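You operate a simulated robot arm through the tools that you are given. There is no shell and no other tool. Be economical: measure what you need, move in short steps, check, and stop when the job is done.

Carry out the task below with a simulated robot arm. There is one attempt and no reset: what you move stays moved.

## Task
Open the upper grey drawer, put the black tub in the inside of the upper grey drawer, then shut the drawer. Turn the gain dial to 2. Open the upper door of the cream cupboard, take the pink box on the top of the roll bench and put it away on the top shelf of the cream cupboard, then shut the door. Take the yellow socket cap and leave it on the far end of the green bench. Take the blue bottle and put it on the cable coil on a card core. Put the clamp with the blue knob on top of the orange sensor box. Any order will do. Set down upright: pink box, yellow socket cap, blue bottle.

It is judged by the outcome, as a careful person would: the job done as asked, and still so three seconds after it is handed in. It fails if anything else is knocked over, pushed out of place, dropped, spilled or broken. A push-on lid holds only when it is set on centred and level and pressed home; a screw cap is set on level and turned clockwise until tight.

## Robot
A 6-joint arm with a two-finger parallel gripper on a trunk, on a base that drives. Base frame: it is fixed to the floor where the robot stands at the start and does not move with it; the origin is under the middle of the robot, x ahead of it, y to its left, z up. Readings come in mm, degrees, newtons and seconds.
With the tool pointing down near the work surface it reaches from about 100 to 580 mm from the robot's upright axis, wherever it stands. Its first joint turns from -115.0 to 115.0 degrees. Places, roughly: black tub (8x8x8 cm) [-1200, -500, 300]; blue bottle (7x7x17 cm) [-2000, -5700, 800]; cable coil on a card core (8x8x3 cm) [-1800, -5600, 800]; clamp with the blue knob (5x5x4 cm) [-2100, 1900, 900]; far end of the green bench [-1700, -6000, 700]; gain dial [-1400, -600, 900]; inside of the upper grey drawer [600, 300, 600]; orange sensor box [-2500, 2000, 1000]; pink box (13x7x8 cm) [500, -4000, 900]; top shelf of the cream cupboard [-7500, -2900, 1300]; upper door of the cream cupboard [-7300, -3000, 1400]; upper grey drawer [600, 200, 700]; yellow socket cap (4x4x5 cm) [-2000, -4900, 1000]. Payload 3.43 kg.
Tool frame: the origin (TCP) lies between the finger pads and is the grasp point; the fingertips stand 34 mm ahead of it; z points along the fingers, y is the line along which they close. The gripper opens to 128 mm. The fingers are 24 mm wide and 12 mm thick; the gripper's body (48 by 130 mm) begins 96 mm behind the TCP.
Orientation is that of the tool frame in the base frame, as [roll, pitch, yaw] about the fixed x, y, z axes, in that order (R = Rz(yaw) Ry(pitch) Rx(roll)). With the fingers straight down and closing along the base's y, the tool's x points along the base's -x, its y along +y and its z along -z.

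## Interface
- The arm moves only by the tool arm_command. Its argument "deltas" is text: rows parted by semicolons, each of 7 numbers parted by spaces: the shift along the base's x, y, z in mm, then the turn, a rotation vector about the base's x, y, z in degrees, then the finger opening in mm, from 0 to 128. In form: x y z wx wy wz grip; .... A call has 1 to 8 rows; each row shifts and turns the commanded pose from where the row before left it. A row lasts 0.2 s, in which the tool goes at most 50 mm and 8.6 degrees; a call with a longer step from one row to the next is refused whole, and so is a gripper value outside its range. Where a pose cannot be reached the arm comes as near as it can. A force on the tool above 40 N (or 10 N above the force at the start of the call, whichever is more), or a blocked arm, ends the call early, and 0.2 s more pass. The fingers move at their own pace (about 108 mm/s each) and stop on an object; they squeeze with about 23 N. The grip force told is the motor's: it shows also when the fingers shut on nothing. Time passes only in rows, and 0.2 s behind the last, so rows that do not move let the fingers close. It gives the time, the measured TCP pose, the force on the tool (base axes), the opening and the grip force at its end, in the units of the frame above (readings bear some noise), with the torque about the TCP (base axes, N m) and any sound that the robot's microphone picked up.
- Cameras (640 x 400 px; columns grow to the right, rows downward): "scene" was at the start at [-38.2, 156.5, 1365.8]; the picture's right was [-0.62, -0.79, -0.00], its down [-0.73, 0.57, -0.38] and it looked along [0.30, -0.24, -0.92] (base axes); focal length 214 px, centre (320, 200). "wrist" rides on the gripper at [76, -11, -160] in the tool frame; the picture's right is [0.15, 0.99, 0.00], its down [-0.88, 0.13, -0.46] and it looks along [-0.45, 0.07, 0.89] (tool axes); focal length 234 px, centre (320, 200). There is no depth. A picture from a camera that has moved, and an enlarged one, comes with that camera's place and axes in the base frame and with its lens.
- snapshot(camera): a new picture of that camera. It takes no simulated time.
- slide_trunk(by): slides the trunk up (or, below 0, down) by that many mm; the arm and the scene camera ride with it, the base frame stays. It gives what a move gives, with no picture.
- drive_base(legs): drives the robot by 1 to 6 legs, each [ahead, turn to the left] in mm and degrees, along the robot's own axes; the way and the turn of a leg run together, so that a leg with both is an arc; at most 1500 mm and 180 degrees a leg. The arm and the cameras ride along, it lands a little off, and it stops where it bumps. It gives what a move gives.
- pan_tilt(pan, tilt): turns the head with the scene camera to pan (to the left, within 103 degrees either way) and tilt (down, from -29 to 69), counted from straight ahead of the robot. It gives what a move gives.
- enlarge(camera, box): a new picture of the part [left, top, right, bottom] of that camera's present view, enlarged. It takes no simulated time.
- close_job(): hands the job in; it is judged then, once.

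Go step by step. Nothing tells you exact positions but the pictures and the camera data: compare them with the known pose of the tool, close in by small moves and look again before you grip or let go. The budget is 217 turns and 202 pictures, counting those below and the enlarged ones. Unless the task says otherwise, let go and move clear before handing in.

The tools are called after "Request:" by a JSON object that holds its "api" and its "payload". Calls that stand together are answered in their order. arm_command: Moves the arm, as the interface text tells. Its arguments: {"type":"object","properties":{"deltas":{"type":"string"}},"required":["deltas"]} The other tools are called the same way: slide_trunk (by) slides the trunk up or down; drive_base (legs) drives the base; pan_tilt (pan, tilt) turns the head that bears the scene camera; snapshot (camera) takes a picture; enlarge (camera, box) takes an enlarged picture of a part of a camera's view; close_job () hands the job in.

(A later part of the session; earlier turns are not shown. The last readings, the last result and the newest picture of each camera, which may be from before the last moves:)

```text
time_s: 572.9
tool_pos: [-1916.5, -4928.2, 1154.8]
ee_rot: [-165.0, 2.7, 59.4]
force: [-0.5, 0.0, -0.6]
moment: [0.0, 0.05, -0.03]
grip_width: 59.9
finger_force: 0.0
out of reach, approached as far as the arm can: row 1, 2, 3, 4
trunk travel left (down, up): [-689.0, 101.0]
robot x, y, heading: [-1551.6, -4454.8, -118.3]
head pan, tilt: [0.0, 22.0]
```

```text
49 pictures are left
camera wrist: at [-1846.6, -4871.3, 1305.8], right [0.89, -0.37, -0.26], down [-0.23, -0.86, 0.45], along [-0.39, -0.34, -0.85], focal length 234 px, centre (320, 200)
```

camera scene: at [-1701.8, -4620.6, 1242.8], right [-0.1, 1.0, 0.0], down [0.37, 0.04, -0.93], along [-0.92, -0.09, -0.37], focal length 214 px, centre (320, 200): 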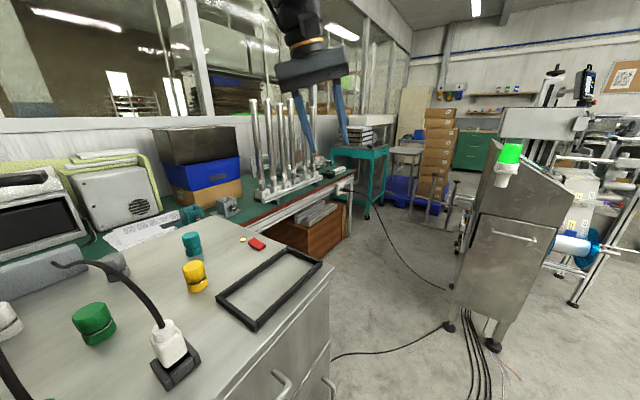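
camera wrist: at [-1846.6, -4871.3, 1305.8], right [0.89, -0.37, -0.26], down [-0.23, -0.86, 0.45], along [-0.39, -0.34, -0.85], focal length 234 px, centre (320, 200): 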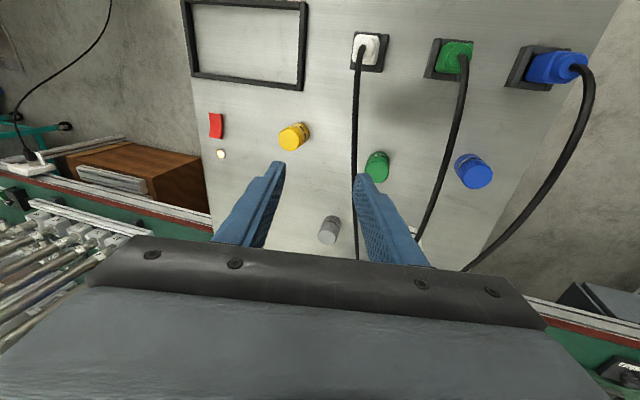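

The wrist seems stuck against a joint limit again. I'll tilt the tool right to 45°, swing it to forward, then pitch down in-plane, staying high above the cables.

Request:
{"api": "arm_command", "payload": {"deltas": "-7 -13 30 3.55 6.6 0 60;-7 -13 30 3.55 6.6 0 60;-7 -13 30 3.55 6.6 0 60;-7 -13 0 3.55 6.6 0 60;0 0 0 0 0 7.7 60;0 0 0 0 0 7.7 60;0 0 0 0 0 7.7 60"}}

Request:
{"api": "arm_command", "payload": {"deltas": "0 0 0 0 0 7.7 60;0 0 0 0 0 7.7 60;0 0 0 0 0 7.7 60;0 0 0 0 0 7.7 60;0 0 0 0 0 7.7 60;0 0 0 0 0 7.7 60"}}

```text
time_s: 574.5
tool_pos: [-1943.8, -4979.2, 1243.9]
ee_rot: [-135.0, 3.4, 84.3]
force: [0.3, 0.1, -0.8]
moment: [0.01, 0.0, -0.02]
grip_width: 60.0
finger_force: 0.0
trunk travel left (down, up): [-689.0, 101.0]
robot x, y, heading: [-1550.6, -4455.6, -118.3]
head pan, tilt: [0.0, 22.0]
```

```text
time_s: 575.9
tool_pos: [-1908.1, -4972.3, 1149.3]
ee_rot: [-134.4, 3.6, 130.5]
force: [-0.5, 0.6, -0.3]
moment: [0.01, 0.01, -0.01]
grip_width: 60.0
finger_force: 0.1
out of reach, approached as far as the arm can: row 2, 3, 4, 5, 6
trunk travel left (down, up): [-689.0, 101.0]
robot x, y, heading: [-1552.3, -4454.6, -118.4]
head pan, tilt: [0.0, 22.0]
```

Orientation now equals an earlier good pose pitched down. Roll +90° about the tool axis to reach neutral, rising a bit.

Request:
{"api": "arm_command", "payload": {"deltas": "0 0 10 -4.45 -3.8 -5.74 60;0 0 10 -4.45 -3.8 -5.74 60;0 0 10 -4.45 -3.8 -5.74 60;0 0 10 -4.45 -3.8 -5.74 60;0 0 10 -4.45 -3.8 -5.74 60;0 0 10 -4.45 -3.8 -5.74 60"}}

Request:
{"api": "arm_command", "payload": {"deltas": "0 0 0 -4.45 -3.8 -5.74 60;0 0 0 -4.45 -3.8 -5.74 60;0 0 0 -4.45 -3.8 -5.74 60;0 0 0 -4.45 -3.8 -5.74 60;0 0 0 -4.45 -3.8 -5.74 60"}}

```text
time_s: 577.3
tool_pos: [-1908.7, -4971.7, 1210.7]
ee_rot: [-147.5, 36.1, 90.3]
force: [0.2, 0.1, 0.1]
moment: [0.02, -0.02, 0.0]
grip_width: 60.2
finger_force: 0.0
trunk travel left (down, up): [-689.0, 101.0]
robot x, y, heading: [-1552.6, -4454.5, -118.2]
head pan, tilt: [0.0, 22.0]
```

```text
time_s: 578.5
tool_pos: [-1908.5, -4971.2, 1210.0]
ee_rot: [176.4, 47.7, 36.2]
force: [0.3, 0.6, 0.4]
moment: [-0.01, -0.03, 0.0]
grip_width: 60.1
finger_force: 0.1
trunk travel left (down, up): [-689.0, 101.0]
robot x, y, heading: [-1552.3, -4460.6, -118.3]
head pan, tilt: [0.0, 22.0]
```

Neutral again with no limits hit. Now pitch down while moving above the cap.

Request:
{"api": "arm_command", "payload": {"deltas": "-17 12.7 -5 4.7 -6.47 0 60;-17 12.7 -5 4.7 -6.47 0 60;-17 12.7 -5 4.7 -6.47 0 60;-17 12.7 -5 4.7 -6.47 0 60;-17 12.7 -5 4.7 -6.47 0 60;-18 12.7 -5 4.7 -6.47 0 60"}}

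Request:
{"api": "snapshot", "payload": {"camera": "wrist"}}

```text
time_s: 579.9
tool_pos: [-1948.9, -4915.1, 1118.7]
ee_rot: [-169.3, 8.8, 36.7]
force: [0.6, -0.1, 0.3]
moment: [0.01, 0.01, 0.03]
grip_width: 59.7
finger_force: 0.0
out of reach, approached as far as the arm can: row 2, 3, 4, 5, 6
trunk travel left (down, up): [-689.0, 101.0]
robot x, y, heading: [-1552.0, -4458.2, -118.1]
head pan, tilt: [0.0, 22.0]
```

```text
48 pictures are left
camera wrist: at [-1856.2, -4870.1, 1264.5], right [0.67, -0.71, -0.2], down [-0.52, -0.65, 0.55], along [-0.53, -0.27, -0.81], focal length 234 px, centre (320, 200)
```

wrist: 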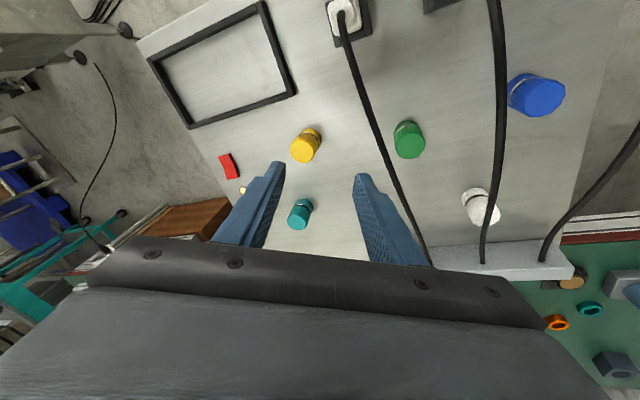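

The tilt limit is just from being too high; I'll raise the trunk and descend with the arm over the cap while correcting the tilt.

Request:
{"api": "slide_trunk", "payload": {"by": 100}}

Request:
{"api": "arm_command", "payload": {"deltas": "-31 10 0 0 0 0 60;-32 10 -20 -0.8 -3.35 0.4 60;0 0 -40 -0.8 -3.35 0.4 60;0 0 -40 -0.8 -3.35 0.4 60;0 0 -40 -0.8 -3.35 0.4 60;0 0 0 0 0 0 60"}}

Request:
{"api": "snapshot", "payload": {"camera": "wrist"}}

```text
time_s: 581.2
tool_pos: [-1946.7, -4915.1, 1218.2]
ee_rot: [-169.1, 9.0, 36.8]
force: [-0.6, 0.0, 0.6]
moment: [-0.01, 0.01, 0.02]
grip_width: 59.9
finger_force: 0.2
trunk travel left (down, up): [-789.0, 1.0]
robot x, y, heading: [-1554.0, -4456.2, -118.2]
head pan, tilt: [0.0, 22.0]
```

```text
time_s: 582.6
tool_pos: [-1990.7, -4880.1, 1064.5]
ee_rot: [-170.4, 5.3, 37.7]
force: [1.1, 0.2, -0.1]
moment: [0.0, 0.0, 0.01]
grip_width: 59.8
finger_force: 0.0
out of reach, approached as far as the arm can: row 2, 3, 4, 5
trunk travel left (down, up): [-789.0, 1.0]
robot x, y, heading: [-1552.3, -4456.9, -118.3]
head pan, tilt: [0.0, 22.0]
```

```text
47 pictures are left
camera wrist: at [-1908.2, -4837.0, 1215.8], right [0.7, -0.69, -0.18], down [-0.54, -0.67, 0.51], along [-0.47, -0.26, -0.84], focal length 234 px, centre (320, 200)
```

wrist: 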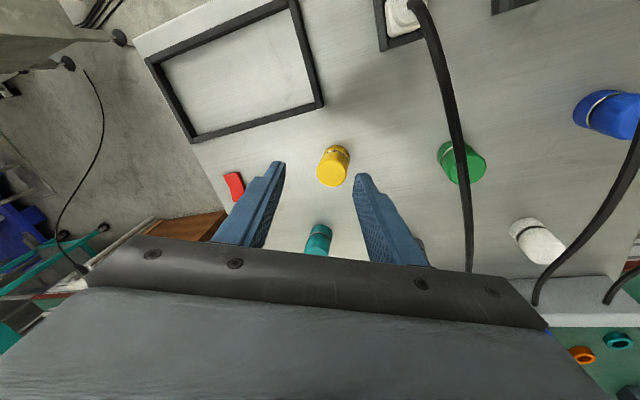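

Try adding yaw back toward neutral, with tilt correction, at slightly lower height.

Request:
{"api": "arm_command", "payload": {"deltas": "-4 -3 0 0 0 6 60;-4 -3 0 0 0 6 60;-4 -3 -10 0 0 6 60;-4 -3 -10 0 0 6 60;-4 -3 -10 -1 -4 0 60;0 0 -10 -1 -4 0 60;0 0 0 -1 -4 0 60;0 0 0 0 0 0 60"}}

Request:
{"api": "snapshot", "payload": {"camera": "wrist"}}

```text
time_s: 584.4
tool_pos: [-1949.2, -4902.3, 997.9]
ee_rot: [-171.3, 4.0, 58.1]
force: [0.2, -0.7, 0.9]
moment: [-0.01, -0.01, 0.0]
grip_width: 60.0
finger_force: 0.1
out of reach, approached as far as the arm can: row 1, 2, 4, 5, 6, 7
trunk travel left (down, up): [-789.0, 1.0]
robot x, y, heading: [-1551.6, -4454.6, -118.2]
head pan, tilt: [0.0, 22.0]
```

```text
46 pictures are left
camera wrist: at [-1891.1, -4835.0, 1151.9], right [0.9, -0.4, -0.16], down [-0.28, -0.82, 0.49], along [-0.33, -0.4, -0.86], focal length 234 px, centre (320, 200)
```

wrist: 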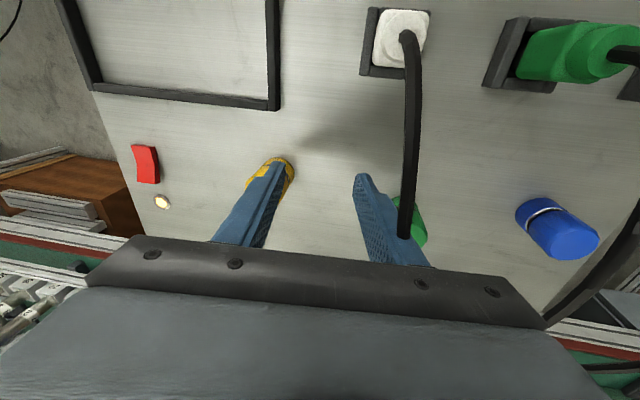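

The arm struggles on its right side, so I'll raise clear of the cables and shift the base ~290 mm to the right so the cap is in front-left.

Request:
{"api": "arm_command", "payload": {"deltas": "0 0 40 0 0 0 60;0 0 45 0 0 0 60;0 0 45 0 0 0 60;0 0 45 0 0 0 60;0 0 30 0 0 0 60"}}

Request:
{"api": "drive_base", "payload": {"legs": [[-180, 0], [0, -90], [290, 0], [0, 90]]}}

```text
time_s: 585.6
tool_pos: [-1927.6, -4896.0, 1175.8]
ee_rot: [-167.8, 4.6, 58.1]
force: [0.0, -0.7, -0.3]
moment: [0.03, -0.01, -0.02]
grip_width: 59.8
finger_force: 0.1
out of reach, approached as far as the arm can: row 1, 2, 3, 4
trunk travel left (down, up): [-789.0, 1.0]
robot x, y, heading: [-1552.6, -4456.0, -118.0]
head pan, tilt: [0.0, 22.0]
```

```text
time_s: 596.4
tool_pos: [-2076.7, -4613.6, 1176.3]
ee_rot: [-167.8, 4.6, 60.0]
force: [-0.1, 0.1, -0.4]
moment: [0.01, 0.0, 0.0]
grip_width: 60.1
finger_force: 0.1
trunk travel left (down, up): [-789.0, 1.0]
robot x, y, heading: [-1718.5, -4166.0, -116.0]
head pan, tilt: [0.0, 22.0]
```

Now bring the tool to the centre line and straighten it here, away from the objects.

Request:
{"api": "arm_command", "payload": {"deltas": "28 -14 -20 0 0 0 60;28 -14 -20 0 0 0 60;28 -14 -20 -0.5 -3.2 0.25 60;28 -14 -20 -0.5 -3.2 0.25 60;28 -14 -10 -0.5 -3.2 0.25 60;0 0 0 -0.5 -3.2 0.25 60;0 0 0 0 0 0 60"}}

```text
time_s: 598.0
tool_pos: [-1939.8, -4663.5, 1070.7]
ee_rot: [-170.8, 4.0, 60.5]
force: [-0.2, 0.2, 0.1]
moment: [0.0, 0.01, -0.01]
grip_width: 60.1
finger_force: 0.1
out of reach, approached as far as the arm can: row 3, 4, 5, 6
trunk travel left (down, up): [-789.0, 1.0]
robot x, y, heading: [-1716.2, -4165.8, -116.2]
head pan, tilt: [0.0, 22.0]
```

I understand now: the vertical pose sits at a wrist limit in this configuration. I'll use tilted grips instead: tilt right, then swing to a forward near-horizontal pose.

Request:
{"api": "arm_command", "payload": {"deltas": "0 0 5 3.53 7.18 0 60;0 0 5 3.53 7.18 0 60;0 0 5 3.53 7.18 0 60;0 0 5 3.53 7.18 0 60"}}

Request:
{"api": "arm_command", "payload": {"deltas": "-4.4 -9 0 -5.67 1.17 5.42 60;-4.4 -9 0 -5.67 1.17 5.42 60;-4.4 -9 0 -5.67 1.17 5.42 60;-4.4 -9 0 -5.67 1.17 5.42 60;-4.4 -9 0 -5.67 1.17 5.42 60"}}

Request:
{"api": "arm_command", "payload": {"deltas": "-4.4 -9 0 -5.67 1.17 5.42 60;-4.4 -9 0 -5.67 1.17 5.42 60;-4.4 -9 0 -5.67 1.17 5.42 60;-4.4 -9 0 -5.67 1.17 5.42 60;-4.4 -9 0 -5.67 1.17 5.42 60"}}

```text
time_s: 599.0
tool_pos: [-1939.3, -4664.6, 1089.3]
ee_rot: [-138.6, 5.2, 63.0]
force: [1.2, -0.2, 0.4]
moment: [-0.02, -0.01, 0.03]
grip_width: 60.0
finger_force: 0.1
trunk travel left (down, up): [-789.0, 1.0]
robot x, y, heading: [-1716.4, -4164.5, -116.5]
head pan, tilt: [0.0, 22.0]
```

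```text
time_s: 600.2
tool_pos: [-1962.0, -4709.2, 1088.4]
ee_rot: [-139.6, 33.9, 90.6]
force: [-0.2, -1.2, -0.5]
moment: [0.0, 0.0, -0.01]
grip_width: 59.7
finger_force: 0.1
trunk travel left (down, up): [-789.0, 1.0]
robot x, y, heading: [-1717.9, -4163.6, -116.4]
head pan, tilt: [0.0, 22.0]
```

```text
time_s: 601.4
tool_pos: [-1983.1, -4754.5, 1089.2]
ee_rot: [-116.1, 57.9, 135.6]
force: [0.5, 0.4, -0.8]
moment: [-0.01, -0.01, -0.04]
grip_width: 60.2
finger_force: 0.1
trunk travel left (down, up): [-789.0, 1.0]
robot x, y, heading: [-1714.4, -4162.8, -116.1]
head pan, tilt: [0.0, 22.0]
```

Good configuration and orientation nearly neutral. Fix the roll, set a 40° down-tilt with a slight left yaw, and drive a bit closer.

Request:
{"api": "arm_command", "payload": {"deltas": "0 0 0 -2.66 -6.63 -1.72 60;0 0 0 -2.66 -6.63 -1.72 60;0 0 0 -2.66 -6.63 -1.72 60;0 0 0 -2.66 -6.63 -1.72 60;0 0 0 6 -2.4 5 60;0 0 0 6 -2.4 5 60;0 0 0 6 -2.4 5 60;0 0 0 6 -2.4 5 60"}}

Request:
{"api": "drive_base", "payload": {"legs": [[110, 0]]}}

Request:
{"api": "snapshot", "payload": {"camera": "wrist"}}

```text
time_s: 603.2
tool_pos: [-1983.4, -4754.8, 1088.3]
ee_rot: [173.3, 50.6, 82.1]
force: [0.9, 0.3, 0.4]
moment: [0.0, 0.0, 0.02]
grip_width: 60.1
finger_force: 0.1
trunk travel left (down, up): [-789.0, 1.0]
robot x, y, heading: [-1716.2, -4164.6, -116.3]
head pan, tilt: [0.0, 22.0]
```

```text
time_s: 604.4
tool_pos: [-2030.4, -4851.4, 1088.8]
ee_rot: [173.2, 50.8, 82.2]
force: [0.4, 0.2, 0.0]
moment: [-0.05, -0.01, -0.07]
grip_width: 59.8
finger_force: 0.0
trunk travel left (down, up): [-789.0, 1.0]
robot x, y, heading: [-1762.4, -4258.6, -116.4]
head pan, tilt: [0.0, 22.0]
```

```text
45 pictures are left
camera wrist: at [-2037.1, -4679.2, 1129.1], right [1.0, 0.05, -0.04], down [0.05, -0.2, 0.98], along [0.04, -0.98, -0.2], focal length 234 px, centre (320, 200)
```

wrist: 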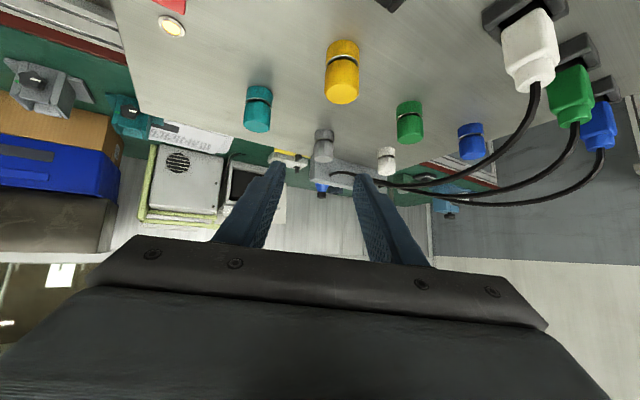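

The yellow cap is clearly in view and free. Move to a pre-grasp point and approach along the tool axis.

Request:
{"api": "arm_command", "payload": {"deltas": "10 11 -22 0.3 2.1 -2.6 64;10 11 -22 0.3 2.1 -2.6 64;10 12 -26 0 0 0 64;0 0 0 0 0 0 64"}}

Request:
{"api": "snapshot", "payload": {"camera": "wrist"}}

```text
time_s: 605.4
tool_pos: [-2003.6, -4818.0, 1019.2]
ee_rot: [179.9, 50.7, 82.3]
force: [0.0, 0.5, -0.6]
moment: [-0.02, 0.02, -0.01]
grip_width: 64.0
finger_force: 0.1
trunk travel left (down, up): [-789.0, 1.0]
robot x, y, heading: [-1766.1, -4261.2, -116.3]
head pan, tilt: [0.0, 22.0]
```

```text
44 pictures are left
camera wrist: at [-1989.1, -4645.9, 1060.8], right [0.99, -0.04, -0.11], down [0.1, -0.22, 0.97], along [-0.07, -0.97, -0.21], focal length 234 px, centre (320, 200)
```

wrist: 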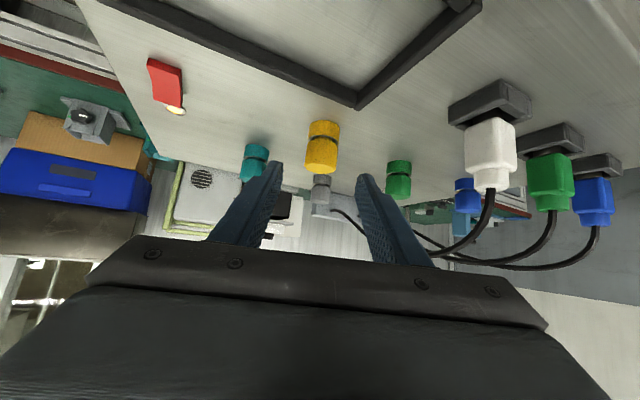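

Aligned on axis. Advance 98 mm and close.

Request:
{"api": "arm_command", "payload": {"deltas": "-2 -19 -16 0 0 0 64;-2 -19 -16 0 0 0 64;-2 -19 -16 0 0 0 64;-2 -18 -15 0 0 0 64;0 0 0 0 0 0 64;0 0 0 0 0 0 45;0 0 0 0 0 0 25;0 0 0 0 0 0 25"}}

Request:
{"api": "snapshot", "payload": {"camera": "wrist"}}

```text
time_s: 607.2
tool_pos: [-2009.8, -4892.7, 957.6]
ee_rot: [179.8, 50.8, 82.0]
force: [-4.1, -1.4, 0.9]
moment: [0.0, 0.06, -0.02]
grip_width: 34.1
finger_force: 23.0
trunk travel left (down, up): [-789.0, 1.0]
robot x, y, heading: [-1765.5, -4259.9, -116.3]
head pan, tilt: [0.0, 22.0]
```

```text
43 pictures are left
camera wrist: at [-1997.8, -4721.1, 999.9], right [0.99, -0.04, -0.11], down [0.1, -0.22, 0.97], along [-0.07, -0.97, -0.21], focal length 234 px, centre (320, 200)
```

wrist: 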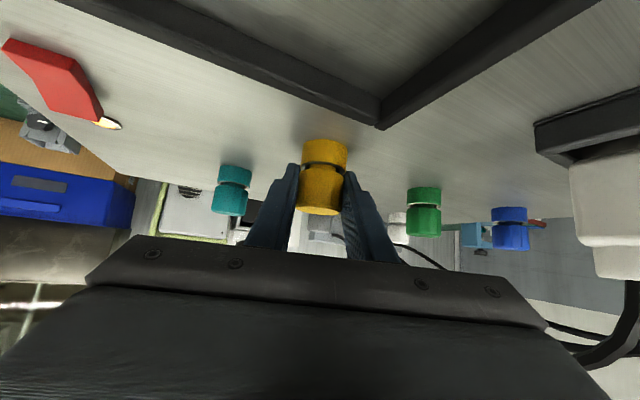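

Gripped. Lift and check.

Request:
{"api": "arm_command", "payload": {"deltas": "0 0 10 0 0 0 25;0 0 25 0 0 0 25;0 0 35 0 0 0 25;0 0 35 0 0 0 25"}}

Request:
{"api": "snapshot", "payload": {"camera": "wrist"}}

```text
time_s: 608.2
tool_pos: [-2010.9, -4894.9, 1061.4]
ee_rot: [179.9, 50.7, 82.1]
force: [-0.5, 0.0, 0.4]
moment: [0.0, 0.01, 0.03]
grip_width: 33.8
finger_force: 22.4
trunk travel left (down, up): [-789.0, 1.0]
robot x, y, heading: [-1765.5, -4261.2, -116.6]
head pan, tilt: [0.0, 22.0]
```

```text
42 pictures are left
camera wrist: at [-1997.6, -4721.5, 1102.9], right [0.99, -0.04, -0.11], down [0.1, -0.22, 0.97], along [-0.07, -0.97, -0.21], focal length 234 px, centre (320, 200)
```

wrist: 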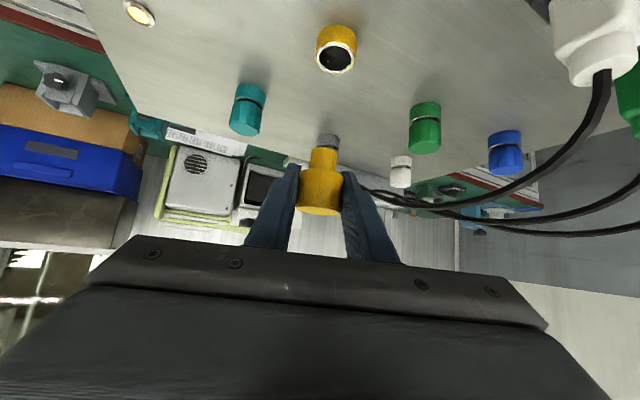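

The cap came out of its socket ring cleanly. Carry it to the left half of the green bench.

Request:
{"api": "drive_base", "payload": {"legs": [[-300, 0], [0, 88], [830, 0], [0, -90], [760, 0]]}}

Request:
{"api": "pan_tilt", "payload": {"pan": 0, "tilt": 35}}

Request:
{"api": "snapshot", "payload": {"camera": "scene"}}

```text
time_s: 625.5
tool_pos: [-1581.2, -5631.7, 1060.8]
ee_rot: [179.9, 50.7, 77.7]
force: [-0.4, 0.5, 0.1]
moment: [-0.03, -0.01, -0.04]
grip_width: 33.2
finger_force: 23.1
trunk travel left (down, up): [-789.0, 1.0]
robot x, y, heading: [-1289.0, -5020.3, -120.9]
head pan, tilt: [0.0, 22.0]
```

```text
time_s: 626.3
tool_pos: [-1581.7, -5630.9, 1060.8]
ee_rot: [179.9, 50.8, 77.7]
force: [-0.5, -0.1, 0.0]
moment: [0.02, -0.04, 0.01]
grip_width: 33.4
finger_force: 23.3
trunk travel left (down, up): [-789.0, 1.0]
robot x, y, heading: [-1286.0, -5019.2, -120.8]
head pan, tilt: [0.0, 35.0]
```

```text
41 pictures are left
camera scene: at [-1108.8, -5100.2, 1522.3], right [-0.86, 0.51, 0.0], down [0.29, 0.49, -0.82], along [-0.42, -0.7, -0.57], focal length 214 px, centre (320, 200)
```

scene: 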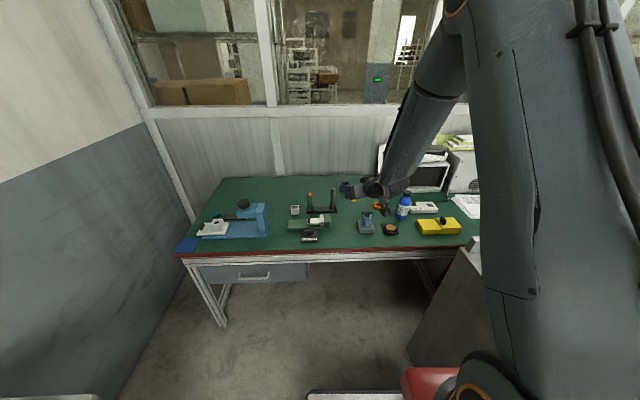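

Zoom on the placing area.

Request:
{"api": "enlarge", "payload": {"camera": "scene", "box": [270, 170, 430, 260]}}

```text
4.00 times, centred on (350, 215) of scene
camera zoom: at [-1108.8, -5100.2, 1522.3], right [-0.86, 0.51, 0.0], down [0.29, 0.49, -0.82], along [-0.42, -0.7, -0.57], focal length 858 px, centre (200, 140)
```

zoom: 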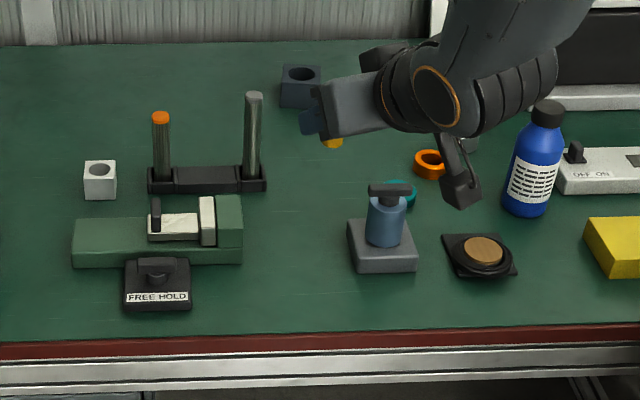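

Good free spot at about (-1749, -5846). Drive closer and lower the trunk.

Request:
{"api": "drive_base", "payload": {"legs": [[260, 0]]}}

Request:
{"api": "slide_trunk", "payload": {"by": -160}}

Request:
{"api": "snapshot", "payload": {"camera": "wrist"}}

```text
time_s: 628.1
tool_pos: [-1718.7, -5857.5, 1060.2]
ee_rot: [179.9, 50.9, 77.6]
force: [-0.5, -0.1, 0.1]
moment: [-0.03, -0.01, -0.01]
grip_width: 33.4
finger_force: 22.9
trunk travel left (down, up): [-789.0, 1.0]
robot x, y, heading: [-1420.7, -5243.7, -120.7]
head pan, tilt: [0.0, 35.0]
```

```text
time_s: 630.0
tool_pos: [-1720.4, -5858.0, 901.3]
ee_rot: [179.9, 50.7, 77.5]
force: [0.3, -0.4, -0.8]
moment: [0.0, 0.0, 0.06]
grip_width: 33.2
finger_force: 22.8
trunk travel left (down, up): [-629.0, 161.0]
robot x, y, heading: [-1426.2, -5244.4, -120.8]
head pan, tilt: [0.0, 35.0]
```

```text
39 pictures are left
camera wrist: at [-1692.9, -5686.7, 942.9], right [0.99, -0.12, -0.11], down [0.08, -0.23, 0.97], along [-0.14, -0.97, -0.21], focal length 234 px, centre (320, 200)
```

wrist: 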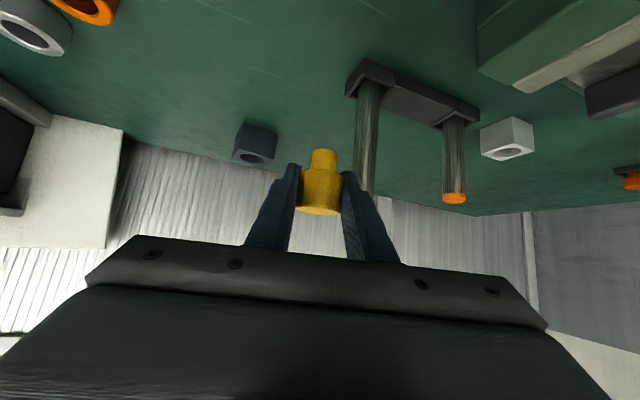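

Shift 34 mm away from the stand and lower in steps until contact.

Request:
{"api": "arm_command", "payload": {"deltas": "-17 5 0 0 0 0 25;-17 5 -25 0 0 0 25;0 0 -30 0 0 0 25;0 0 -25 0 0 0 25;0 0 -10 0 0 0 25;0 0 -6 0 0 0 25;0 0 0 0 0 0 25"}}

Request:
{"api": "snapshot", "payload": {"camera": "wrist"}}

```text
time_s: 631.6
tool_pos: [-1753.9, -5847.7, 804.5]
ee_rot: [-180.0, 50.8, 77.5]
force: [0.0, -0.3, 0.8]
moment: [0.03, 0.01, -0.02]
grip_width: 33.5
finger_force: 23.2
trunk travel left (down, up): [-629.0, 161.0]
robot x, y, heading: [-1423.7, -5242.3, -121.1]
head pan, tilt: [0.0, 35.0]
```

```text
38 pictures are left
camera wrist: at [-1726.2, -5677.3, 846.6], right [0.99, -0.12, -0.11], down [0.08, -0.23, 0.97], along [-0.14, -0.97, -0.21], focal length 234 px, centre (320, 200)
```

wrist: 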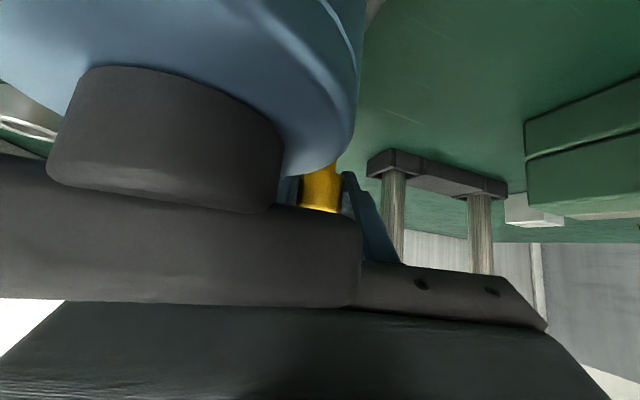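

The camera is too close to the blue device on the way down. Raise, swing the tool 35° so the hand comes from the left, and lower again.

Request:
{"api": "arm_command", "payload": {"deltas": "0 0 40 0 0 0 25;0 0 40 0 0 0 25;0 0 0 0 0 -7 25;0 0 0 0 0 -7 25;0 0 0 0 0 -7 25;0 0 0 0 0 -7 25;0 0 0 0 0 -7 25;0 0 0 0 0 0 25"}}

Request:
{"api": "arm_command", "payload": {"deltas": "0 0 -35 0 0 0 25;0 0 -30 0 0 0 25;0 0 -15 0 0 0 25;0 0 0 0 0 0 25"}}

Request:
{"api": "snapshot", "payload": {"camera": "wrist"}}

Request:
{"api": "enlarge", "payload": {"camera": "scene", "box": [200, 100, 440, 250]}}

```text
time_s: 633.4
tool_pos: [-1754.3, -5846.0, 884.3]
ee_rot: [179.9, 50.8, 42.5]
force: [-0.5, -1.3, 0.3]
moment: [-0.02, -0.02, 0.0]
grip_width: 33.4
finger_force: 23.2
trunk travel left (down, up): [-629.0, 161.0]
robot x, y, heading: [-1426.9, -5246.6, -120.8]
head pan, tilt: [0.0, 35.0]
```

```text
time_s: 634.4
tool_pos: [-1752.8, -5847.2, 805.3]
ee_rot: [179.9, 50.8, 42.5]
force: [-0.4, 0.5, -0.2]
moment: [-0.02, 0.02, 0.02]
grip_width: 33.5
finger_force: 23.8
trunk travel left (down, up): [-629.0, 161.0]
robot x, y, heading: [-1426.0, -5242.5, -120.9]
head pan, tilt: [0.0, 35.0]
```

```text
37 pictures are left
camera wrist: at [-1633.2, -5722.3, 847.3], right [0.74, -0.67, -0.11], down [-0.06, -0.23, 0.97], along [-0.67, -0.71, -0.21], focal length 234 px, centre (320, 200)
```

wrist: 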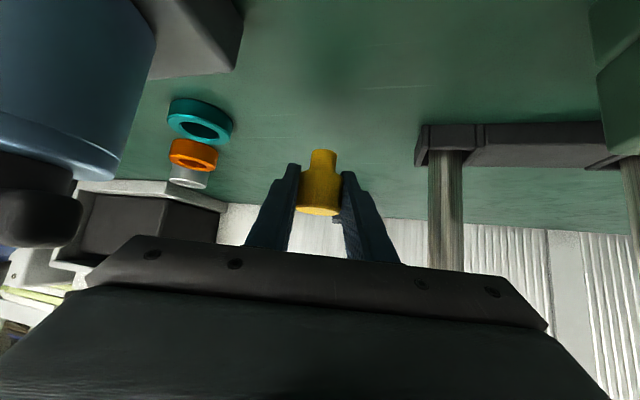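

```text
2.67 times, centred on (320, 175) of scene
camera zoom: at [-1267.6, -5365.8, 1362.2], right [-0.86, 0.51, 0.0], down [0.3, 0.49, -0.82], along [-0.42, -0.7, -0.57], focal length 572 px, centre (320, 267)
```

zoom: 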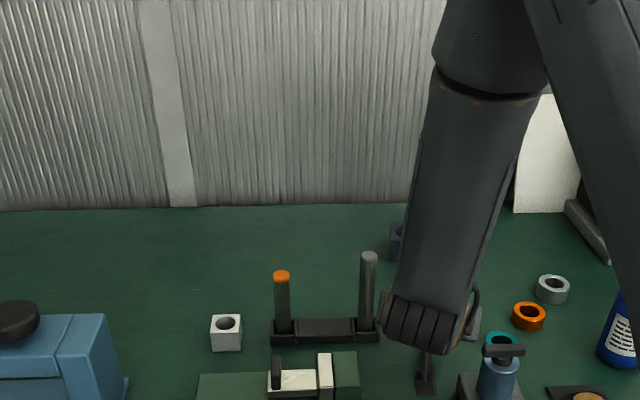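

Clear on both sides now. Lower to contact.

Request:
{"api": "arm_command", "payload": {"deltas": "0 0 -6 0 0 0 25;0 0 -5 0 0 0 25;0 0 -4 0 0 0 25;0 0 0 0 0 0 25"}}

Request:
{"api": "arm_command", "payload": {"deltas": "0 0 -4 0 0 0 25;0 0 -3 0 0 0 25;0 0 0 0 0 0 25"}}

Request:
{"api": "arm_command", "payload": {"deltas": "0 0 -3 0 0 0 25;0 0 -3 0 0 0 25;0 0 0 0 0 0 25"}}

```text
time_s: 635.4
tool_pos: [-1753.9, -5846.9, 790.6]
ee_rot: [179.8, 50.7, 42.4]
force: [0.3, 0.0, -0.6]
moment: [-0.01, -0.02, 0.03]
grip_width: 32.9
finger_force: 23.1
trunk travel left (down, up): [-629.0, 161.0]
robot x, y, heading: [-1422.8, -5243.6, -120.9]
head pan, tilt: [0.0, 35.0]
```

```text
time_s: 636.2
tool_pos: [-1753.9, -5848.3, 783.9]
ee_rot: [179.9, 50.7, 42.5]
force: [0.0, -0.2, 0.3]
moment: [0.02, 0.0, 0.03]
grip_width: 33.2
finger_force: 23.4
trunk travel left (down, up): [-629.0, 161.0]
robot x, y, heading: [-1423.2, -5246.3, -120.8]
head pan, tilt: [0.0, 35.0]
```

```text
time_s: 637.0
tool_pos: [-1753.5, -5847.5, 777.2]
ee_rot: [179.9, 50.7, 42.4]
force: [-0.1, -0.3, -0.1]
moment: [0.0, -0.02, 0.0]
grip_width: 33.7
finger_force: 22.8
trunk travel left (down, up): [-629.0, 161.0]
robot x, y, heading: [-1424.2, -5249.0, -121.2]
head pan, tilt: [0.0, 35.0]
```

Request:
{"api": "arm_command", "payload": {"deltas": "0 0 -4 0 0 0 25;0 0 -4 0 0 0 25;0 0 0 0 0 0 25"}}

Request:
{"api": "snapshot", "payload": {"camera": "wrist"}}

```text
time_s: 637.8
tool_pos: [-1754.4, -5847.3, 770.7]
ee_rot: [179.8, 51.2, 42.5]
force: [-4.9, 0.9, 26.0]
moment: [-0.01, 0.44, -0.05]
grip_width: 33.4
finger_force: 23.3
trunk travel left (down, up): [-629.0, 161.0]
robot x, y, heading: [-1421.4, -5245.4, -120.9]
head pan, tilt: [0.0, 35.0]
```

```text
35 pictures are left
camera wrist: at [-1634.3, -5723.1, 811.9], right [0.74, -0.67, -0.11], down [-0.06, -0.23, 0.97], along [-0.67, -0.71, -0.21], focal length 234 px, centre (320, 200)
```

wrist: 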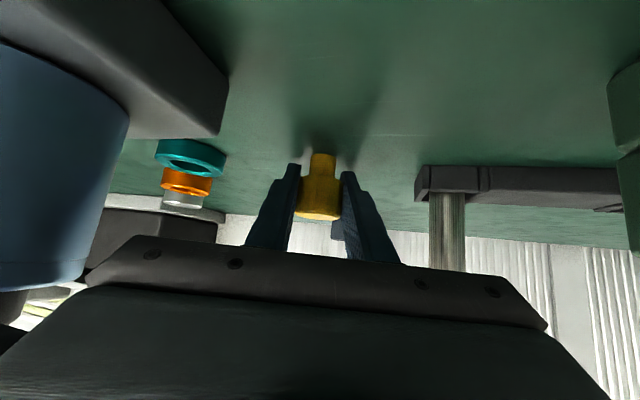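

Contact. Unload slightly, release and retract along the tool axis.

Request:
{"api": "arm_command", "payload": {"deltas": "0 0 2 0 0 0 25;0 0 0 0 0 0 45;0 0 0 0 0 0 52;0 0 0 0 0 0 52;14 13 16 0 0 0 52;20 18 22 0 0 0 52;20 18 24 0 0 0 60;10 10 40 0 0 0 60"}}

Request:
{"api": "snapshot", "payload": {"camera": "wrist"}}

```text
time_s: 639.6
tool_pos: [-1688.6, -5787.0, 872.2]
ee_rot: [-180.0, 50.7, 42.4]
force: [-0.3, 0.3, 0.1]
moment: [-0.01, 0.0, -0.02]
grip_width: 60.0
finger_force: 0.0
trunk travel left (down, up): [-629.0, 161.0]
robot x, y, heading: [-1420.1, -5250.1, -120.9]
head pan, tilt: [0.0, 35.0]
```

```text
34 pictures are left
camera wrist: at [-1568.7, -5663.3, 913.8], right [0.74, -0.67, -0.11], down [-0.06, -0.23, 0.97], along [-0.67, -0.71, -0.22], focal length 234 px, centre (320, 200)
```

wrist: 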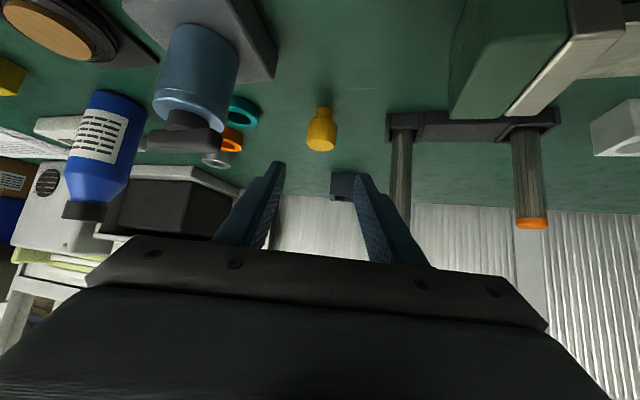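

The cap stands upright. Now the bottle (about (-1970, -5669)) and the coil (about (-1847, -5623)): raise and move to a pre-grasp point in front of the bottle.

Request:
{"api": "arm_command", "payload": {"deltas": "5 5 45 0 0 0 100;0 0 45 0 0 0 100;-41 34 0 0 0 -1.5 100;-41 34 0 0 0 -1.5 100;-41 34 0 0 0 -1.5 100;-41 34 0 0 0 -1.5 100;-41 34 -20 0 0 -1.5 100;0 0 0 0 0 0 100"}}

Request:
{"api": "snapshot", "payload": {"camera": "wrist"}}

```text
refused: row 3 steps farther than a row can; nothing moved
```

```text
33 pictures are left
camera wrist: at [-1568.7, -5663.3, 913.8], right [0.74, -0.67, -0.11], down [-0.06, -0.23, 0.97], along [-0.67, -0.71, -0.22], focal length 234 px, centre (320, 200)
```

wrist: 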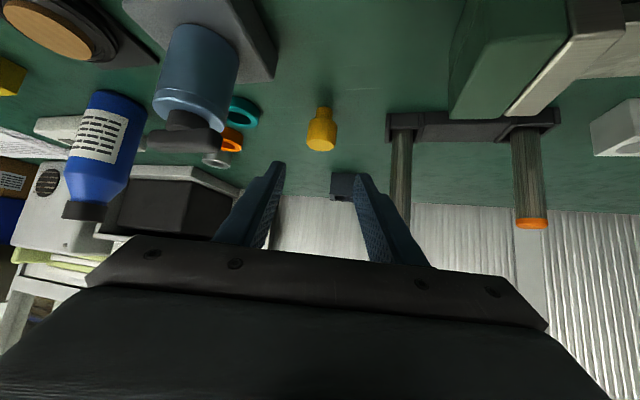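

The row was a bit over the step limit; resend with smaller steps.

Request:
{"api": "arm_command", "payload": {"deltas": "5 5 45 0 0 0 100;0 0 45 0 0 0 100;-35 29 0 0 0 -1.3 100;-35 29 0 0 0 -1.3 100;-35 29 0 0 0 -1.3 100;-35 29 0 0 0 -1.3 100;-35 29 0 0 0 -1.3 100;-35 29 -15 0 0 -1.3 100"}}

Request:
{"api": "snapshot", "payload": {"camera": "wrist"}}

```text
time_s: 641.4
tool_pos: [-1895.8, -5606.9, 946.0]
ee_rot: [180.0, 50.8, 34.8]
force: [0.8, -0.5, 0.9]
moment: [0.01, 0.01, -0.03]
grip_width: 99.9
finger_force: 0.1
trunk travel left (down, up): [-629.0, 161.0]
robot x, y, heading: [-1423.4, -5245.4, -121.0]
head pan, tilt: [0.0, 35.0]
```

```text
32 pictures are left
camera wrist: at [-1759.7, -5499.9, 987.8], right [0.64, -0.76, -0.11], down [-0.09, -0.22, 0.97], along [-0.76, -0.61, -0.21], focal length 234 px, centre (320, 200)
```

wrist: 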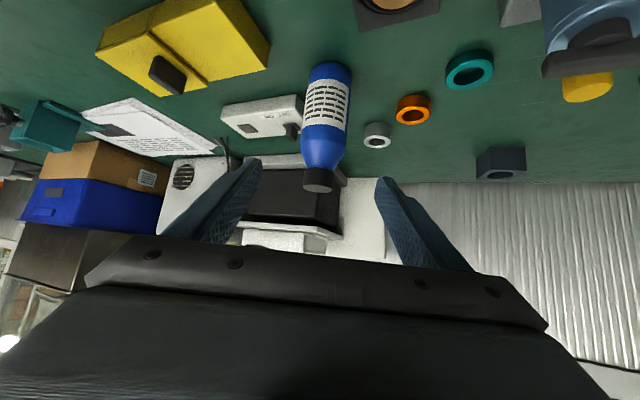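

Well lined up with the bottle. Advance along the tool axis and grip.

Request:
{"api": "arm_command", "payload": {"deltas": "-21 -16 -22.6 0 0 0 100;-21 -16 -22.6 0 0 0 100;-21 -16 -22.6 0 0 0 100;0 0 0 0 0 0 100"}}

Request:
{"api": "snapshot", "payload": {"camera": "wrist"}}

```text
time_s: 642.4
tool_pos: [-1958.7, -5657.5, 879.1]
ee_rot: [179.9, 50.8, 34.7]
force: [-0.8, -0.2, 0.1]
moment: [-0.06, 0.01, 0.0]
grip_width: 100.0
finger_force: 0.0
trunk travel left (down, up): [-629.0, 161.0]
robot x, y, heading: [-1423.2, -5247.3, -120.9]
head pan, tilt: [0.0, 35.0]
```

```text
31 pictures are left
camera wrist: at [-1822.2, -5550.2, 920.8], right [0.64, -0.76, -0.11], down [-0.09, -0.22, 0.97], along [-0.76, -0.61, -0.21], focal length 234 px, centre (320, 200)
```

wrist: 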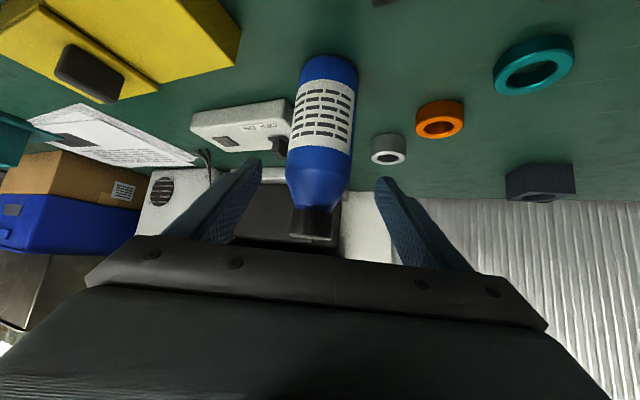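

Nearly there. Final advance to the bottle's axis, slightly lower on the body, then close.

Request:
{"api": "arm_command", "payload": {"deltas": "-10 -7 -18 0 0 0 100;-10 -7 -18 0 0 0 100;-10 -6 -18 0 0 0 100;0 0 0 0 0 0 100;0 0 0 0 0 0 80;0 0 0 0 0 0 55;0 0 0 0 0 0 55;0 0 0 0 0 0 55"}}

Request:
{"api": "snapshot", "payload": {"camera": "wrist"}}

```text
time_s: 644.2
tool_pos: [-1988.8, -5677.9, 826.9]
ee_rot: [179.9, 50.8, 34.7]
force: [-3.0, 2.2, -0.9]
moment: [0.05, 0.17, -0.04]
grip_width: 61.4
finger_force: 22.4
trunk travel left (down, up): [-629.0, 161.0]
robot x, y, heading: [-1424.0, -5244.8, -121.2]
head pan, tilt: [0.0, 35.0]
```

```text
30 pictures are left
camera wrist: at [-1852.6, -5570.3, 868.4], right [0.64, -0.76, -0.11], down [-0.09, -0.22, 0.97], along [-0.76, -0.61, -0.21], focal length 234 px, centre (320, 200)
```

wrist: 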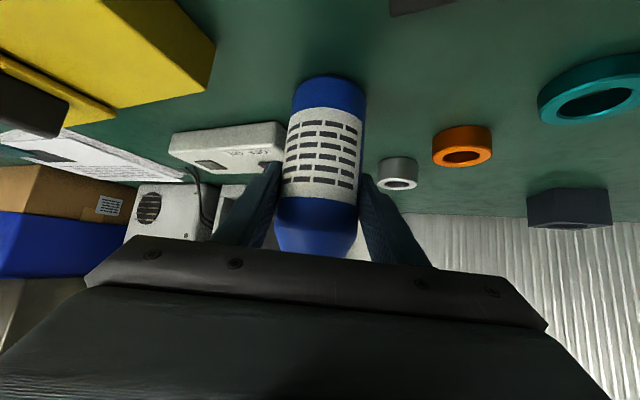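

Gripped. Lift and carry it over the coil (centre about (-1847, -5619), top z≈767).

Request:
{"api": "arm_command", "payload": {"deltas": "0 0 10 0 0 0 55;0 0 30 0 0 0 55;0 0 40 0 0 0 55;38 17 0 0 0 0 55;38 17 0 0 0 0 55;38 17 0 0 0 0 55;39 16 0 0 0 0 55;0 0 0 0 0 0 55"}}

Request:
{"api": "snapshot", "payload": {"camera": "wrist"}}

Request:
{"api": "snapshot", "payload": {"camera": "scene"}}

```text
time_s: 646.0
tool_pos: [-1834.2, -5610.1, 905.3]
ee_rot: [179.8, 50.7, 34.7]
force: [0.0, 0.0, -4.3]
moment: [-0.01, -0.02, -0.01]
grip_width: 61.4
finger_force: 23.2
trunk travel left (down, up): [-629.0, 161.0]
robot x, y, heading: [-1425.8, -5246.5, -121.1]
head pan, tilt: [0.0, 35.0]
```

```text
29 pictures are left
camera wrist: at [-1698.6, -5503.1, 947.9], right [0.64, -0.76, -0.11], down [-0.1, -0.22, 0.97], along [-0.76, -0.61, -0.22], focal length 234 px, centre (320, 200)
```

wrist: 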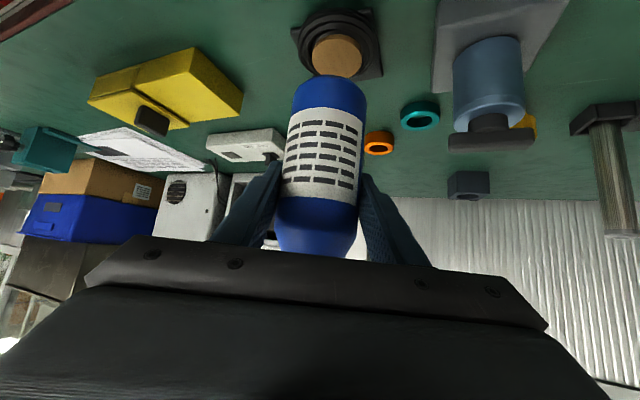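

```text
28 pictures are left
camera scene: at [-1267.9, -5365.9, 1362.2], right [-0.86, 0.51, 0.0], down [0.3, 0.49, -0.82], along [-0.42, -0.7, -0.57], focal length 214 px, centre (320, 200)
```

scene: 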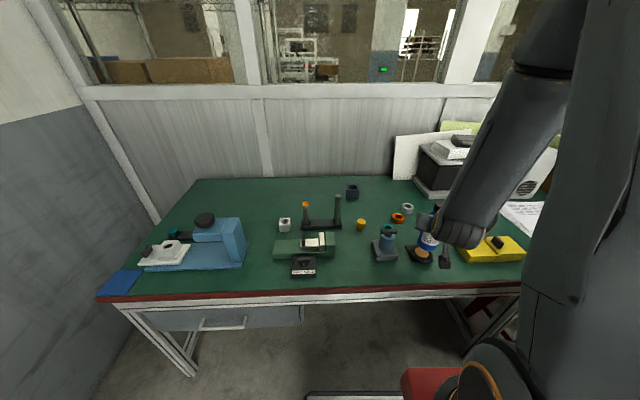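

Both are consistent; the bottle axis is about 8 mm off the coil centre. Correct and lower most of the way.

Request:
{"api": "arm_command", "payload": {"deltas": "8 -1 0 0 0 0 55;0 0 -18 0 0 0 55;0 0 -14 0 0 0 55;0 0 0 0 0 0 55"}}

Request:
{"api": "enlarge", "payload": {"camera": "wrist", "box": [240, 0, 420, 120]}}

Request:
{"api": "enlarge", "payload": {"camera": "scene", "box": [370, 200, 470, 280]}}

```text
time_s: 647.0
tool_pos: [-1829.9, -5614.7, 872.4]
ee_rot: [179.8, 50.9, 34.7]
force: [0.1, 0.2, -4.2]
moment: [0.03, -0.03, 0.01]
grip_width: 61.4
finger_force: 23.1
out of reach, approached as far as the arm can: row 1
trunk travel left (down, up): [-629.0, 161.0]
robot x, y, heading: [-1427.5, -5246.2, -121.0]
head pan, tilt: [0.0, 35.0]
```

```text
3.33 times, centred on (330, 60) of wrist
camera zoom: at [-1695.2, -5507.2, 914.7], right [0.64, -0.76, -0.11], down [-0.09, -0.22, 0.97], along [-0.76, -0.61, -0.21], focal length 781 px, centre (287, 667)
```

zoom: 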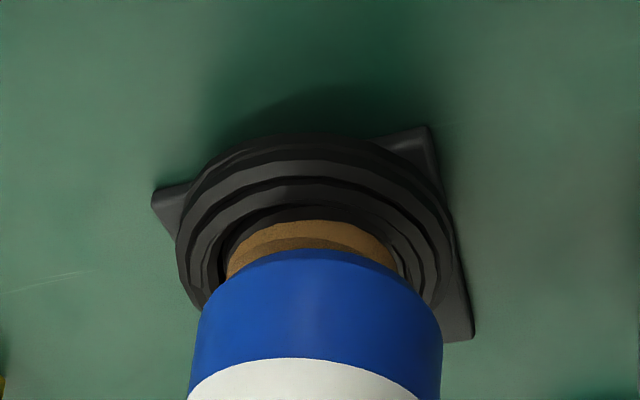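

```text
5.00 times, centred on (420, 240) of scene
camera zoom: at [-1267.7, -5365.8, 1362.2], right [-0.86, 0.51, 0.0], down [0.3, 0.49, -0.82], along [-0.42, -0.7, -0.57], focal length 1072 px, centre (-180, 0)
```

zoom: 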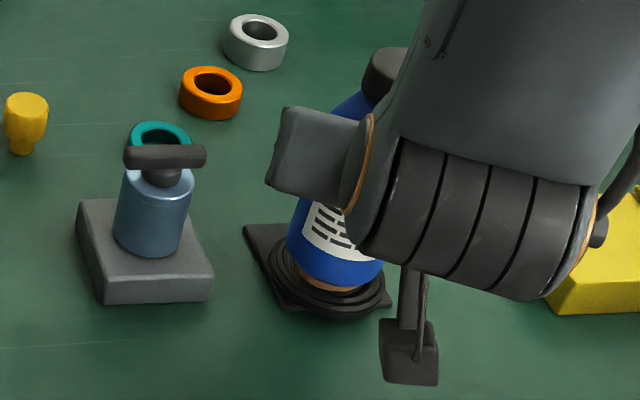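

Alignment looks good laterally and in depth. Lower to contact.

Request:
{"api": "arm_command", "payload": {"deltas": "0 0 -6 0 0 0 55;0 0 -4 0 0 0 55;0 0 -3 0 0 0 55;0 0 0 0 0 0 55"}}

Request:
{"api": "arm_command", "payload": {"deltas": "0 0 -3 0 0 0 55;0 0 -2 0 0 0 55;0 0 0 0 0 0 55"}}

```text
time_s: 648.0
tool_pos: [-1830.9, -5613.5, 859.4]
ee_rot: [179.9, 50.7, 34.7]
force: [-0.7, 0.0, -4.6]
moment: [0.02, -0.05, -0.04]
grip_width: 61.2
finger_force: 22.6
trunk travel left (down, up): [-629.0, 161.0]
robot x, y, heading: [-1422.9, -5245.7, -121.1]
head pan, tilt: [0.0, 35.0]
```

```text
time_s: 648.8
tool_pos: [-1832.0, -5615.5, 857.1]
ee_rot: [180.0, 51.0, 34.6]
force: [-1.2, 1.5, 22.9]
moment: [-0.24, 0.17, 0.17]
grip_width: 61.4
finger_force: 22.8
trunk travel left (down, up): [-629.0, 161.0]
robot x, y, heading: [-1425.1, -5244.5, -121.1]
head pan, tilt: [0.0, 35.0]
```

Contact at the expected height. Check before release.

Request:
{"api": "enlarge", "payload": {"camera": "wrist", "box": [230, 20, 430, 150]}}

Request:
{"api": "enlarge", "payload": {"camera": "scene", "box": [370, 200, 470, 280]}}

```text
3.08 times, centred on (330, 85) of wrist
camera zoom: at [-1695.9, -5507.5, 897.6], right [0.64, -0.76, -0.11], down [-0.09, -0.22, 0.97], along [-0.76, -0.61, -0.21], focal length 720 px, centre (289, 554)
```

zoom: 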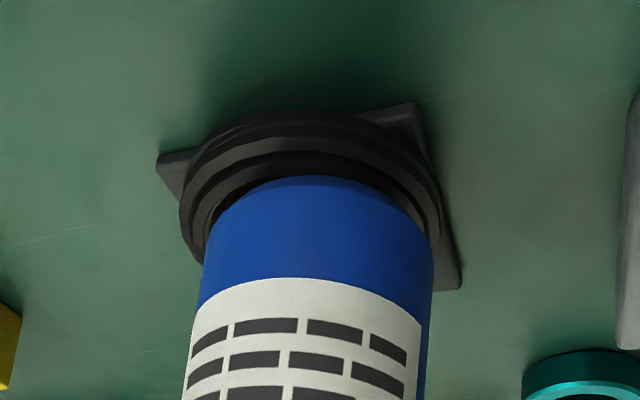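

```text
5.00 times, centred on (420, 240) of scene
camera zoom: at [-1267.2, -5365.2, 1362.3], right [-0.86, 0.51, 0.0], down [0.29, 0.49, -0.82], along [-0.42, -0.7, -0.57], focal length 1072 px, centre (-180, 0)
```

zoom: 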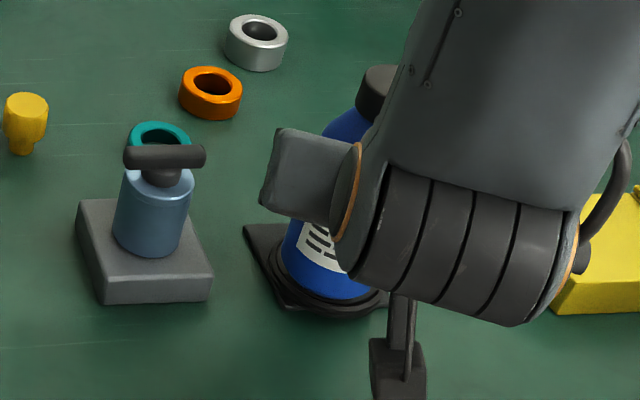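

Well centred. Release and retract.

Request:
{"api": "arm_command", "payload": {"deltas": "0 0 1 0 0 0 70;0 0 0 0 0 0 90;0 0 0 0 0 0 95;16 11 16 0 0 0 95;22 15 22 0 0 0 95;25 18 25 0 0 0 95;25 18 25 0 0 0 95;20 14 40 0 0 0 95"}}

Request:
{"api": "snapshot", "payload": {"camera": "wrist"}}

Request:
{"api": "enlarge", "payload": {"camera": "scene", "box": [330, 160, 490, 290]}}

```text
time_s: 650.6
tool_pos: [-1814.6, -5636.1, 960.4]
ee_rot: [-180.0, 50.6, 34.7]
force: [-0.4, -0.7, -0.1]
moment: [0.01, 0.02, 0.0]
grip_width: 95.0
finger_force: 0.1
out of reach, approached as far as the arm can: row 4, 5, 6, 7, 8
trunk travel left (down, up): [-629.0, 161.0]
robot x, y, heading: [-1425.7, -5245.0, -121.0]
head pan, tilt: [0.0, 35.0]
```

```text
23 pictures are left
camera wrist: at [-1678.3, -5528.3, 1004.7], right [0.64, -0.76, -0.11], down [-0.1, -0.23, 0.97], along [-0.76, -0.61, -0.22], focal length 234 px, centre (320, 200)
```

wrist: 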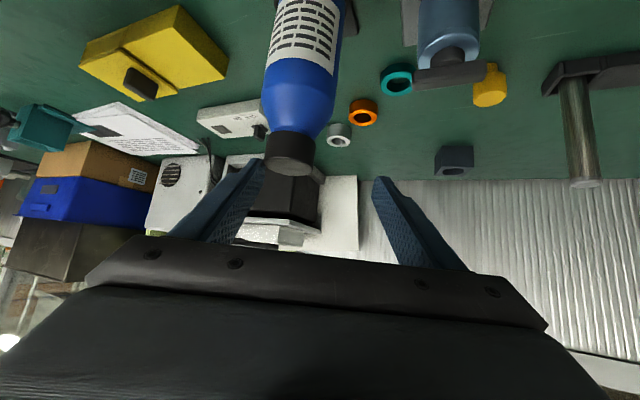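

```text
3.08 times, centred on (410, 225) of scene
camera zoom: at [-1268.2, -5366.2, 1362.2], right [-0.86, 0.51, 0.0], down [0.3, 0.49, -0.82], along [-0.42, -0.7, -0.57], focal length 660 px, centre (43, 123)
```

zoom: 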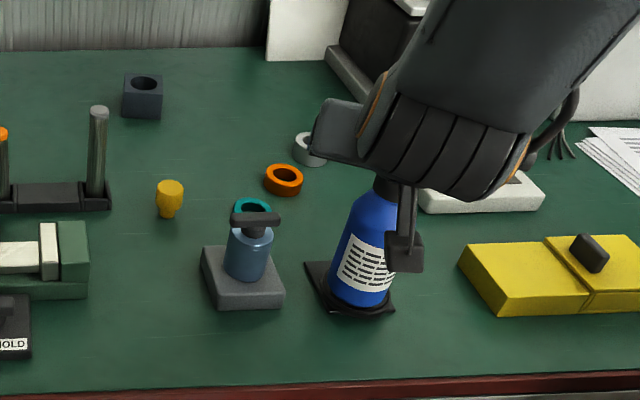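

The arm drifted upward while retracting, and the fingertips are now just above the bottle. Rise with the trunk first, then back away and inspect.

Request:
{"api": "slide_trunk", "payload": {"by": 110}}

Request:
{"api": "drive_base", "payload": {"legs": [[-250, 0]]}}

Request:
{"api": "enlarge", "payload": {"camera": "scene", "box": [290, 140, 470, 260]}}

Request:
{"api": "snapshot", "payload": {"camera": "wrist"}}

```text
time_s: 652.0
tool_pos: [-1813.8, -5635.1, 1072.9]
ee_rot: [179.9, 50.8, 34.7]
force: [-0.2, 0.1, 1.1]
moment: [0.04, -0.03, 0.0]
grip_width: 94.9
finger_force: 0.1
trunk travel left (down, up): [-739.0, 51.0]
robot x, y, heading: [-1426.0, -5246.7, -120.9]
head pan, tilt: [0.0, 35.0]
```

```text
time_s: 653.8
tool_pos: [-1685.9, -5423.3, 1072.8]
ee_rot: [179.9, 50.7, 34.7]
force: [0.3, -1.0, -0.2]
moment: [-0.01, 0.0, -0.01]
grip_width: 95.1
finger_force: 0.0
trunk travel left (down, up): [-739.0, 51.0]
robot x, y, heading: [-1297.9, -5035.1, -121.1]
head pan, tilt: [0.0, 35.0]
```

```text
3.33 times, centred on (380, 200) of scene
camera zoom: at [-1124.5, -5127.1, 1472.2], right [-0.86, 0.51, 0.0], down [0.3, 0.49, -0.82], along [-0.42, -0.7, -0.57], focal length 715 px, centre (120, 200)
```

zoom: 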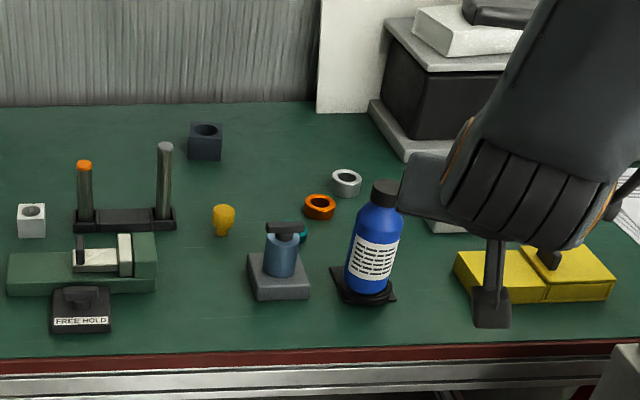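

```text
20 pictures are left
camera wrist: at [-1550.1, -5316.1, 1115.3], right [0.64, -0.76, -0.11], down [-0.09, -0.22, 0.97], along [-0.76, -0.61, -0.21], focal length 234 px, centre (320, 200)
```

wrist: 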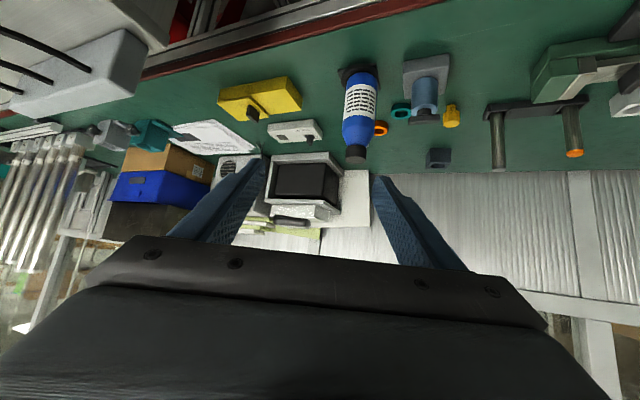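

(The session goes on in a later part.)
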